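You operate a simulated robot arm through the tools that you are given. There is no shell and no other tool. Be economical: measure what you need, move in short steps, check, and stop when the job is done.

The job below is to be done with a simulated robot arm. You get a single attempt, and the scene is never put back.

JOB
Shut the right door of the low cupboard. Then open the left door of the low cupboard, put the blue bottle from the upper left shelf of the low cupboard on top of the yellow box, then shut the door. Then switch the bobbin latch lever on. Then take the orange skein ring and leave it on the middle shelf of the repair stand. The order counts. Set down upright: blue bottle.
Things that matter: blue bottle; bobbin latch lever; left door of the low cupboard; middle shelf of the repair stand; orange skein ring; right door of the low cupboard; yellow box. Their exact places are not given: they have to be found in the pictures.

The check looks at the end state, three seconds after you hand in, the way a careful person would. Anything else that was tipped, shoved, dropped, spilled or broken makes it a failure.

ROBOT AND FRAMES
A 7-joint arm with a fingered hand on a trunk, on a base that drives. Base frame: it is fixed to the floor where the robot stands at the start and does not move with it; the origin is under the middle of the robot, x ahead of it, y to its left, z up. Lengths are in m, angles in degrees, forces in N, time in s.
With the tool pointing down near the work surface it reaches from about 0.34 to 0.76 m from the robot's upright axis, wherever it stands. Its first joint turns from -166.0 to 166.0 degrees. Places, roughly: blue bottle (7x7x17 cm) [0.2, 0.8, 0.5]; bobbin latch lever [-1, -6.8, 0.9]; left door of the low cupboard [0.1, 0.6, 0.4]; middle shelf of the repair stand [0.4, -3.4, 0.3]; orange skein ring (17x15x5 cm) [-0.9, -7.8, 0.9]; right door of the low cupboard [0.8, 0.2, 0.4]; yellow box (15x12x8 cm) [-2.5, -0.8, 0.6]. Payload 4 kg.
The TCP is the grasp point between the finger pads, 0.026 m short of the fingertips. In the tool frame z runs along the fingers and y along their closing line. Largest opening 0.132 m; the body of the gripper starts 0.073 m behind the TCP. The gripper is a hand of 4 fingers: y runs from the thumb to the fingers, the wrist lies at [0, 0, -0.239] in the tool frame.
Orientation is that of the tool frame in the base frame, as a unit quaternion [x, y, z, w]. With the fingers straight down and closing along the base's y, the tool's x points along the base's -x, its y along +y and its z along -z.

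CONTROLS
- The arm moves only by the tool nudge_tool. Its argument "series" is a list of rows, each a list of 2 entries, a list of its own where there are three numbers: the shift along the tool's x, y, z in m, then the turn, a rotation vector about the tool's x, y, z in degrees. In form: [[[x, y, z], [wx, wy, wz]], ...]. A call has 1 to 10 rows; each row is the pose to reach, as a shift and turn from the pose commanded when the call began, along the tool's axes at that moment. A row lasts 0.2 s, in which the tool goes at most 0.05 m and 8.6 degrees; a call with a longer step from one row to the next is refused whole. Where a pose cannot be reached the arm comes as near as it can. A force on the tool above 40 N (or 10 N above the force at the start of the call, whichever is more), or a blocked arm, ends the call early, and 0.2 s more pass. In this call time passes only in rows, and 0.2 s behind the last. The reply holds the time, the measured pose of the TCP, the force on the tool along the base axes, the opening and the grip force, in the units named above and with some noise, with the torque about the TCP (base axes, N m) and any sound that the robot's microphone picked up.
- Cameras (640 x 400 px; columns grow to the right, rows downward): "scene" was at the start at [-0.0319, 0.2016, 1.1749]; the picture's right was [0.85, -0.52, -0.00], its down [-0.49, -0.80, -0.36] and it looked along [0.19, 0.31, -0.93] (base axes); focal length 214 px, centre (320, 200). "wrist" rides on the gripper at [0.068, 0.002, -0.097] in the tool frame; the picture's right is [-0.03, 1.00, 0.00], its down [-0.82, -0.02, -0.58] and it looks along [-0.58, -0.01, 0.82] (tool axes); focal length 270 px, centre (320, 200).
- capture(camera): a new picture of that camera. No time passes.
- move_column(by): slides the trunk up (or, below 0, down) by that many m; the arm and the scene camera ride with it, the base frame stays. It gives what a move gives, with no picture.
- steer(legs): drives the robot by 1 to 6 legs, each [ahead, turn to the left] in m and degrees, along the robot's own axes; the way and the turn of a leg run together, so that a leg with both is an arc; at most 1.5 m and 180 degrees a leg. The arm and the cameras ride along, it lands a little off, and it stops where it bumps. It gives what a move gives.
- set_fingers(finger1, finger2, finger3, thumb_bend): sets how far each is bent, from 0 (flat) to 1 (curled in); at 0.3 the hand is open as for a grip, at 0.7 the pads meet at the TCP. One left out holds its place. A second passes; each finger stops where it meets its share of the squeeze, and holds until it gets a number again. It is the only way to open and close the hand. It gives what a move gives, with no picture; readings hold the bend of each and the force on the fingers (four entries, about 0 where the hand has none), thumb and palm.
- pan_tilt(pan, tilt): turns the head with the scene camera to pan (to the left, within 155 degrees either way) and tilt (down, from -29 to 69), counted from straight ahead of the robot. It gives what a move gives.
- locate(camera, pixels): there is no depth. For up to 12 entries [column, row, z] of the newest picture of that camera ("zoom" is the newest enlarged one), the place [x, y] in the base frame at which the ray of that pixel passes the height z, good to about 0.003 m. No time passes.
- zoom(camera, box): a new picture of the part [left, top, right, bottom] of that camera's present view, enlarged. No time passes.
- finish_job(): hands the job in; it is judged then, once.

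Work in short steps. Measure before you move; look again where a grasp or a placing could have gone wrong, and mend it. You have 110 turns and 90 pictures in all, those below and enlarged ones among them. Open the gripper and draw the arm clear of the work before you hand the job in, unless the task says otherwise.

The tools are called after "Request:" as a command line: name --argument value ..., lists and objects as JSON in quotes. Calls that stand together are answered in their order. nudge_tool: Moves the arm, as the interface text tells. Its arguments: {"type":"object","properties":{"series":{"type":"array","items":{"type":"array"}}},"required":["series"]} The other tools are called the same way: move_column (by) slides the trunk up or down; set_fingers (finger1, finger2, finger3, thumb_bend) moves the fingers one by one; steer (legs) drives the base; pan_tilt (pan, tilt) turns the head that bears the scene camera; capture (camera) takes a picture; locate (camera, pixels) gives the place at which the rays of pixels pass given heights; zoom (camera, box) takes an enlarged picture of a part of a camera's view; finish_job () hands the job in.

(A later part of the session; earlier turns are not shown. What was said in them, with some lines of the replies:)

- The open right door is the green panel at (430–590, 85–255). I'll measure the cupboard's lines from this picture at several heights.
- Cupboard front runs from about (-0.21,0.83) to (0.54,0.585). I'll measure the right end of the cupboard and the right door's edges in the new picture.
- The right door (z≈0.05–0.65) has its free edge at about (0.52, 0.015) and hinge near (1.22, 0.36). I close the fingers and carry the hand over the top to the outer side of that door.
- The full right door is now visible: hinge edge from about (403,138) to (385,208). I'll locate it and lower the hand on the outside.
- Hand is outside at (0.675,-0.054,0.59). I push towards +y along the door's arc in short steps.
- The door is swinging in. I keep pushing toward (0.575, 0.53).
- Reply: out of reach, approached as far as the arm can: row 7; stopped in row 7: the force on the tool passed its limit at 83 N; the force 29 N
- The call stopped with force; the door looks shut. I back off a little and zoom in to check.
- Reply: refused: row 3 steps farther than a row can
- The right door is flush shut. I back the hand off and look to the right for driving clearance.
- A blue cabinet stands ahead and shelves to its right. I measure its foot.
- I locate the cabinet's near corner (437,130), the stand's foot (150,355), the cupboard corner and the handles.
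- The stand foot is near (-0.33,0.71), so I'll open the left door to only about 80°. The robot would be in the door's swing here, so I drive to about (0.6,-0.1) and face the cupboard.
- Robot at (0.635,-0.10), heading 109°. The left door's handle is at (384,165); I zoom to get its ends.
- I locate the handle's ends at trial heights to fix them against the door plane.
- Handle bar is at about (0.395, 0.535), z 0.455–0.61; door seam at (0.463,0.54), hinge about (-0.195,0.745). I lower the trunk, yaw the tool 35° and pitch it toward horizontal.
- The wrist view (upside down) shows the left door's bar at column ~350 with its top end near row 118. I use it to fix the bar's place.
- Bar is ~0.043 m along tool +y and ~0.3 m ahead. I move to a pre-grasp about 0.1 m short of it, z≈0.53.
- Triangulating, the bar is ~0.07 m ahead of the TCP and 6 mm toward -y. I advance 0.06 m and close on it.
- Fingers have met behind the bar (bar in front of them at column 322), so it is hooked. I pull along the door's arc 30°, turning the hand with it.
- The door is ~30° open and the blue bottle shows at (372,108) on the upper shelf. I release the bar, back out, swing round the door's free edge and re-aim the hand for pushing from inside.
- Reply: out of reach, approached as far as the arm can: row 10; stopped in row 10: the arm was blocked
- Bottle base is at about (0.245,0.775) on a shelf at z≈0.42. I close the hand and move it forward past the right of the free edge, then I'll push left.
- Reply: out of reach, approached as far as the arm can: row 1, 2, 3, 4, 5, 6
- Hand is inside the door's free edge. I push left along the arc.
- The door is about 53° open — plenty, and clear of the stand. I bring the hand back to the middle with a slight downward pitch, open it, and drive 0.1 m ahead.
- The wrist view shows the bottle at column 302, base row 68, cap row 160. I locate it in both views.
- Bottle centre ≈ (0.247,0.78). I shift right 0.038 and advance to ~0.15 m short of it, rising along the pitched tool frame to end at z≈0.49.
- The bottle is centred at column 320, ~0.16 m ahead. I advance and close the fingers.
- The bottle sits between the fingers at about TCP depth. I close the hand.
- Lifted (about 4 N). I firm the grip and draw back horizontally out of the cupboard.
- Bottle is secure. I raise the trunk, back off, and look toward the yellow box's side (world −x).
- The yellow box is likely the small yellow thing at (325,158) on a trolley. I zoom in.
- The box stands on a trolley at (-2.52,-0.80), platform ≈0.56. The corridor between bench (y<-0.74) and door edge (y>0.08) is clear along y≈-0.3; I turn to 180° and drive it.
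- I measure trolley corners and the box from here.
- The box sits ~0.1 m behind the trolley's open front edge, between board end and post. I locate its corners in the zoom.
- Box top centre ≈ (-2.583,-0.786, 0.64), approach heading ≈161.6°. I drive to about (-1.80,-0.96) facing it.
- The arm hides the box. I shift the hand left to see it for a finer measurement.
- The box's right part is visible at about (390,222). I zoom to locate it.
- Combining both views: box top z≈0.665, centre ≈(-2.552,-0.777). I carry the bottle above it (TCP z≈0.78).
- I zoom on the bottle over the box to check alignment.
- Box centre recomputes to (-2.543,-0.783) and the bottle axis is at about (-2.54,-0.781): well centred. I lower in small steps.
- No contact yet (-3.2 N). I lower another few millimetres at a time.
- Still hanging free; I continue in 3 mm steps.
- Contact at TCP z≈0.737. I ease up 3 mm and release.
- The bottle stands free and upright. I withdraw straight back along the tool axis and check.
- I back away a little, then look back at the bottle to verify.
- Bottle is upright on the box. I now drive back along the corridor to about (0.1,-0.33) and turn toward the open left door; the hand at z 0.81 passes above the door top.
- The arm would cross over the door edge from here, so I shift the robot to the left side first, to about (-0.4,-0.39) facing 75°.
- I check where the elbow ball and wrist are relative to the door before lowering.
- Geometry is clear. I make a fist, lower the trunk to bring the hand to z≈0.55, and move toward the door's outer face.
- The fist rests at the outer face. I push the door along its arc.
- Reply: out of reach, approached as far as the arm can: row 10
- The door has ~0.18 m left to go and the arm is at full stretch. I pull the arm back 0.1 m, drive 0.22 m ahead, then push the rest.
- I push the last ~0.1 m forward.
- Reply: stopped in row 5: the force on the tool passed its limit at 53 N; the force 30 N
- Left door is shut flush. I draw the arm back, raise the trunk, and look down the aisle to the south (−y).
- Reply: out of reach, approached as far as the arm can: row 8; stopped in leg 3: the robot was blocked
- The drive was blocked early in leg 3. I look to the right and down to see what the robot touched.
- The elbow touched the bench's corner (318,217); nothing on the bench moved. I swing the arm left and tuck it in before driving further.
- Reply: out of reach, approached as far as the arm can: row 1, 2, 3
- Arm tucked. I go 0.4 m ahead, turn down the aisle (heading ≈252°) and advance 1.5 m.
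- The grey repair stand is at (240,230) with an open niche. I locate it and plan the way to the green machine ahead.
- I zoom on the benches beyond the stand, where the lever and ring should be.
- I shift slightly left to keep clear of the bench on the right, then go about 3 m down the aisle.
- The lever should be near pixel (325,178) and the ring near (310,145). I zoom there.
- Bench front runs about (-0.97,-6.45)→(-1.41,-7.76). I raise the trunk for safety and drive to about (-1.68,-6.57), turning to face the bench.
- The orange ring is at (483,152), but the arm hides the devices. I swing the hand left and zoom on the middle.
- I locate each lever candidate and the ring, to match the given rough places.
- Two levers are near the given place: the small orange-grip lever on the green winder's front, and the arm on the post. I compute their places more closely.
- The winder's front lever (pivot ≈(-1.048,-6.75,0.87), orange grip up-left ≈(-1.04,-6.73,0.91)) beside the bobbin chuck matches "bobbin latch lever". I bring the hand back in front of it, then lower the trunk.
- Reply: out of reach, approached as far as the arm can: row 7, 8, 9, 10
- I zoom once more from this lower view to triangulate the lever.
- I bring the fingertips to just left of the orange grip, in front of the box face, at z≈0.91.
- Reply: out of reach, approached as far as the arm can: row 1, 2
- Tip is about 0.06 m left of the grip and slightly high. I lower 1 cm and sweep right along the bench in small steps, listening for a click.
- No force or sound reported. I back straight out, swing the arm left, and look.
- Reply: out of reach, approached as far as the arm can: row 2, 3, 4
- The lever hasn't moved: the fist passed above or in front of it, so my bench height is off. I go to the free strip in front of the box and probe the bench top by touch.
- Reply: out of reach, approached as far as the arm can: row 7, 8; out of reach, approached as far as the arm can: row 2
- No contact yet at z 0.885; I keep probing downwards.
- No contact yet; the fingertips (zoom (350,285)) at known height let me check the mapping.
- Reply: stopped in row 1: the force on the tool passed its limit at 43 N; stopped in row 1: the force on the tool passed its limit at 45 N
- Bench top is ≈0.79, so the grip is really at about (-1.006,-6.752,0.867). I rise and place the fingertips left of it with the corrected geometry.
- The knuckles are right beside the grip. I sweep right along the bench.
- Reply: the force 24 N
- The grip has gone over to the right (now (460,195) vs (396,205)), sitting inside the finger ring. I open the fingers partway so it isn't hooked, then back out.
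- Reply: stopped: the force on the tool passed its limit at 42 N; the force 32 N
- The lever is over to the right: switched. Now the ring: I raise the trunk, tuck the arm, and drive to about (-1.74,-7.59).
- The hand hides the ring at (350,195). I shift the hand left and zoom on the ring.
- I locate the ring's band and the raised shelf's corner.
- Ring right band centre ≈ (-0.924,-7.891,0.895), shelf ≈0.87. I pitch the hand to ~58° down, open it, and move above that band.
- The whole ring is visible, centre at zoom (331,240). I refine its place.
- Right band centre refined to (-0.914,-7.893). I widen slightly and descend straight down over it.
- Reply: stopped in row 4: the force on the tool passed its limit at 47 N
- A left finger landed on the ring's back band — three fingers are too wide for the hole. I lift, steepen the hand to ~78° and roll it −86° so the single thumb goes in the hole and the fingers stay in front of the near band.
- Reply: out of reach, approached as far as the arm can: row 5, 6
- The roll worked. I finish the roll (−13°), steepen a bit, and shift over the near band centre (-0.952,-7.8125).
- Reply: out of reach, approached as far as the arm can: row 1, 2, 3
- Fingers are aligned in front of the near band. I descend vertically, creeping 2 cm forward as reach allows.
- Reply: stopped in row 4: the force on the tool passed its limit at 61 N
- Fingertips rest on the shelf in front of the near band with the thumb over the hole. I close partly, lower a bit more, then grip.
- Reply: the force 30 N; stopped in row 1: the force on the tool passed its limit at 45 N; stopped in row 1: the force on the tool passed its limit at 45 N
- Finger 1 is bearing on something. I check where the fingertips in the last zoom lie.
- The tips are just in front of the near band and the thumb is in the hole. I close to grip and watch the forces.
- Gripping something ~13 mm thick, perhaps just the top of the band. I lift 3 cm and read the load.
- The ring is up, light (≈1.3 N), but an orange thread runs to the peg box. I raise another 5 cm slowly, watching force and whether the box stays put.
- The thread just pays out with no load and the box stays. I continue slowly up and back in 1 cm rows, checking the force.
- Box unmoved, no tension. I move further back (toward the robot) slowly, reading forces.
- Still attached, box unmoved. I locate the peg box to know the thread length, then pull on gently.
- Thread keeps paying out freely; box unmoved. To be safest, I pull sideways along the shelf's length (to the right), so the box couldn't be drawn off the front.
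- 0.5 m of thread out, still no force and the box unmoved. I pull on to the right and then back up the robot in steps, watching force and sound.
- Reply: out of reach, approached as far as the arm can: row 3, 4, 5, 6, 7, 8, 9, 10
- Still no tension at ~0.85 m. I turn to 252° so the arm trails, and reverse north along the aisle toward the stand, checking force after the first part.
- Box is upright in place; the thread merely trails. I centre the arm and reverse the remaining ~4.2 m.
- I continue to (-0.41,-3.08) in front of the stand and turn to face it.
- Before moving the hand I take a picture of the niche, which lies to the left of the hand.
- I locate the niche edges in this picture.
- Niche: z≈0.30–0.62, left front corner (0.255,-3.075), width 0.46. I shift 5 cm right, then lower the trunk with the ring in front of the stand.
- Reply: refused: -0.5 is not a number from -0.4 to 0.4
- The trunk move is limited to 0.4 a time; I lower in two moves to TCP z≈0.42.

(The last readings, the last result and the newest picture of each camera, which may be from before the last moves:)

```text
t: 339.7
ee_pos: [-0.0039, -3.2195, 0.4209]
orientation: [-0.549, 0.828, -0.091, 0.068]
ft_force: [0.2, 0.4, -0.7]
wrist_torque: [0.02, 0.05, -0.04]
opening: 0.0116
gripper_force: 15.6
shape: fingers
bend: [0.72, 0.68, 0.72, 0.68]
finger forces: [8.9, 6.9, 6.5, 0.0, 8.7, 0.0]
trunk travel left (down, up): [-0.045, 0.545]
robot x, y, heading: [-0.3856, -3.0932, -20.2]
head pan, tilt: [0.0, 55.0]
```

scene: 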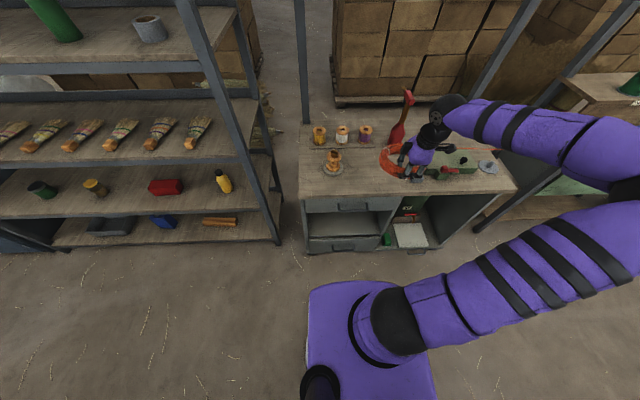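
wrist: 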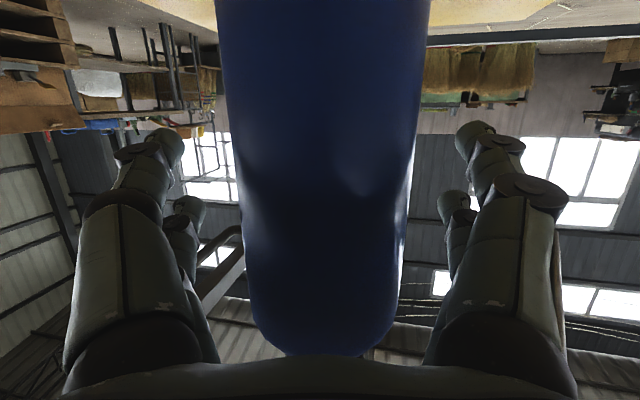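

I tilt the hand back 12° and move the ring forward into the niche.

Request:
nudge_tool --series '[[[-0.0037, -0.038, 0.011], [3, 0, 0]], [[-0.0073, -0.076, 0.022], [6, 0, 0]], [[-0.011, -0.115, 0.032], [9, 0, 0]], [[-0.0146, -0.152, 0.043], [12, 0, 0]], [[-0.0183, -0.19, 0.053], [12, 0, 0]], [[-0.0215, -0.225, 0.062], [12, 0, 0]], [[-0.0238, -0.2477, 0.068], [12, 0, 0]]]'

```text
t: 341.3
ee_pos: [0.2344, -3.2918, 0.4077]
orientation: [-0.542, 0.813, -0.174, 0.124]
ft_force: [0.4, -1.2, -1.4]
wrist_torque: [0.04, 0.08, 0.02]
opening: 0.0116
gripper_force: 15.3
shape: fingers
bend: [0.72, 0.68, 0.72, 0.68]
finger forces: [8.9, 7.2, 6.6, 0.1, 8.7, 0.0]
trunk travel left (down, up): [-0.045, 0.545]
robot x, y, heading: [-0.3852, -3.0915, -19.9]
head pan, tilt: [0.0, 55.0]
5 turns are left
```

Ring is ~5 cm inside. I lower 2 cm, release, lift the thumb clear, back out, and look.

Request:
move_column --by -0.022

Request:
set_fingers --finger1 0.45 --finger2 0.45 --finger3 0.45 --thumb_bend 0.42

Request:
nudge_tool --series '[[[0, -0.0083, -0.0182], [4, 0, 0]], [[-0.0005, -0.0167, -0.0364], [8, 0, 0]], [[0.002, 0.0083, -0.0535], [8, 0, 0]], [[0.0046, 0.0355, -0.066], [8, 0, 0]], [[0.008, 0.0717, -0.0827], [8, 0, 0]], [[0.0115, 0.108, -0.0994], [8, 0, 0]], [[0.015, 0.144, -0.116], [8, 0, 0]], [[0.0184, 0.18, -0.1327], [8, 0, 0]]]'

Request:
zoom --camera "scene" --box '[260, 140, 440, 300]'

```text
t: 341.9
ee_pos: [0.2426, -3.2952, 0.3859]
orientation: [-0.539, 0.814, -0.178, 0.126]
ft_force: [-0.2, -0.3, -0.8]
wrist_torque: [0.02, 0.1, -0.01]
opening: 0.0113
gripper_force: 16.1
shape: fingers
bend: [0.72, 0.68, 0.72, 0.68]
finger forces: [9.0, 7.1, 6.7, 0.0, 8.8, 0.0]
trunk travel left (down, up): [-0.023, 0.567]
robot x, y, heading: [-0.3898, -3.0885, -20.2]
head pan, tilt: [0.0, 55.0]
```

```text
t: 342.9
ee_pos: [0.2423, -3.2947, 0.3874]
orientation: [-0.539, 0.814, -0.177, 0.126]
ft_force: [0.0, -0.6, 0.0]
wrist_torque: [-0.03, 0.05, -0.02]
opening: 0.0875
gripper_force: 0.0
shape: fingers
bend: [0.45, 0.45, 0.45, 0.42]
finger forces: [0.1, 0.0, 0.0, 0.0, 0.0, 0.0]
trunk travel left (down, up): [-0.023, 0.567]
robot x, y, heading: [-0.3853, -3.0875, -20.0]
head pan, tilt: [0.0, 55.0]
```

```text
t: 344.8
ee_pos: [0.0487, -3.2318, 0.434]
orientation: [-0.529, 0.8, -0.233, 0.163]
ft_force: [0.4, -0.3, 0.6]
wrist_torque: [-0.01, 0.0, -0.01]
opening: 0.0875
gripper_force: 0.0
shape: fingers
bend: [0.45, 0.45, 0.45, 0.42]
finger forces: [0.0, 0.0, 0.1, 0.0, 0.0, 0.0]
out of reach, approached as far as the arm can: row 8
trunk travel left (down, up): [-0.023, 0.567]
robot x, y, heading: [-0.3927, -3.0887, -20.3]
head pan, tilt: [0.0, 55.0]
```

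```text
2.50 times, centred on (350, 220) of scene
4 turns are left
```

zoom: 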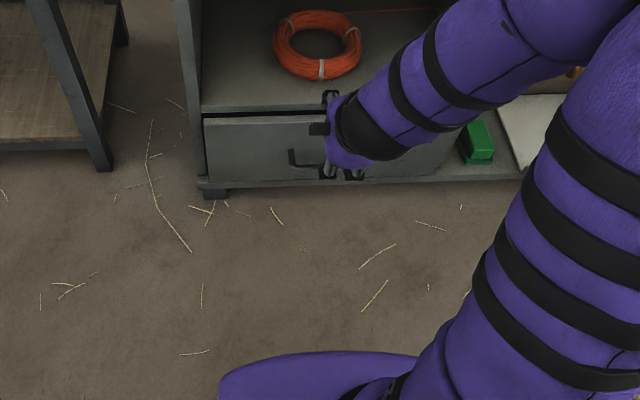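

The ring lies flat on the middle shelf. I back the robot away with the hand clear of the stand.

Request:
steer --legs '[[-0.1, 0]]'

```text
t: 345.9
ee_pos: [-0.0473, -3.197, 0.4338]
orientation: [-0.528, 0.8, -0.233, 0.163]
ft_force: [0.0, 0.2, 0.6]
wrist_torque: [0.02, 0.0, -0.02]
opening: 0.0876
gripper_force: 0.1
shape: fingers
bend: [0.45, 0.45, 0.45, 0.42]
finger forces: [0.1, 0.1, 0.1, 0.0, 0.1, 0.0]
trunk travel left (down, up): [-0.023, 0.567]
robot x, y, heading: [-0.4821, -3.0522, -20.5]
head pan, tilt: [0.0, 55.0]
3 turns are left
```

The hand is open and clear of the stand; I hand the job in.

Request:
finish_job

```text
The job is handed in.
```

I did all the steps in the order given and handed the job in, but I couldn't confirm two points: the choice of lever, and a thread on the skein ring.

- **Cupboard doors:** both doors are shut flush.
- **Blue bottle:** it stands upright on the yellow box; I checked it again from a distance after letting go.
- **Bobbin latch lever:** I moved the small orange-grip lever beside the bobbin chuck from left to right. Another orange-grip lever stood close by. I chose this one because it sits next to the chuck, and no click or sound confirmed it is on.
- **Orange skein ring:** it lies flat on the middle shelf of the repair stand. A thin orange thread still runs from it towards the small peg box on the bench. That box was upright and unmoved when I last looked, about 1.2 m away; I did not look again after that, and the arm felt no pull on the way to the stand.

While driving away from the cupboard, the arm's elbow touched the corner of a workbench. Nothing on the bench moved.
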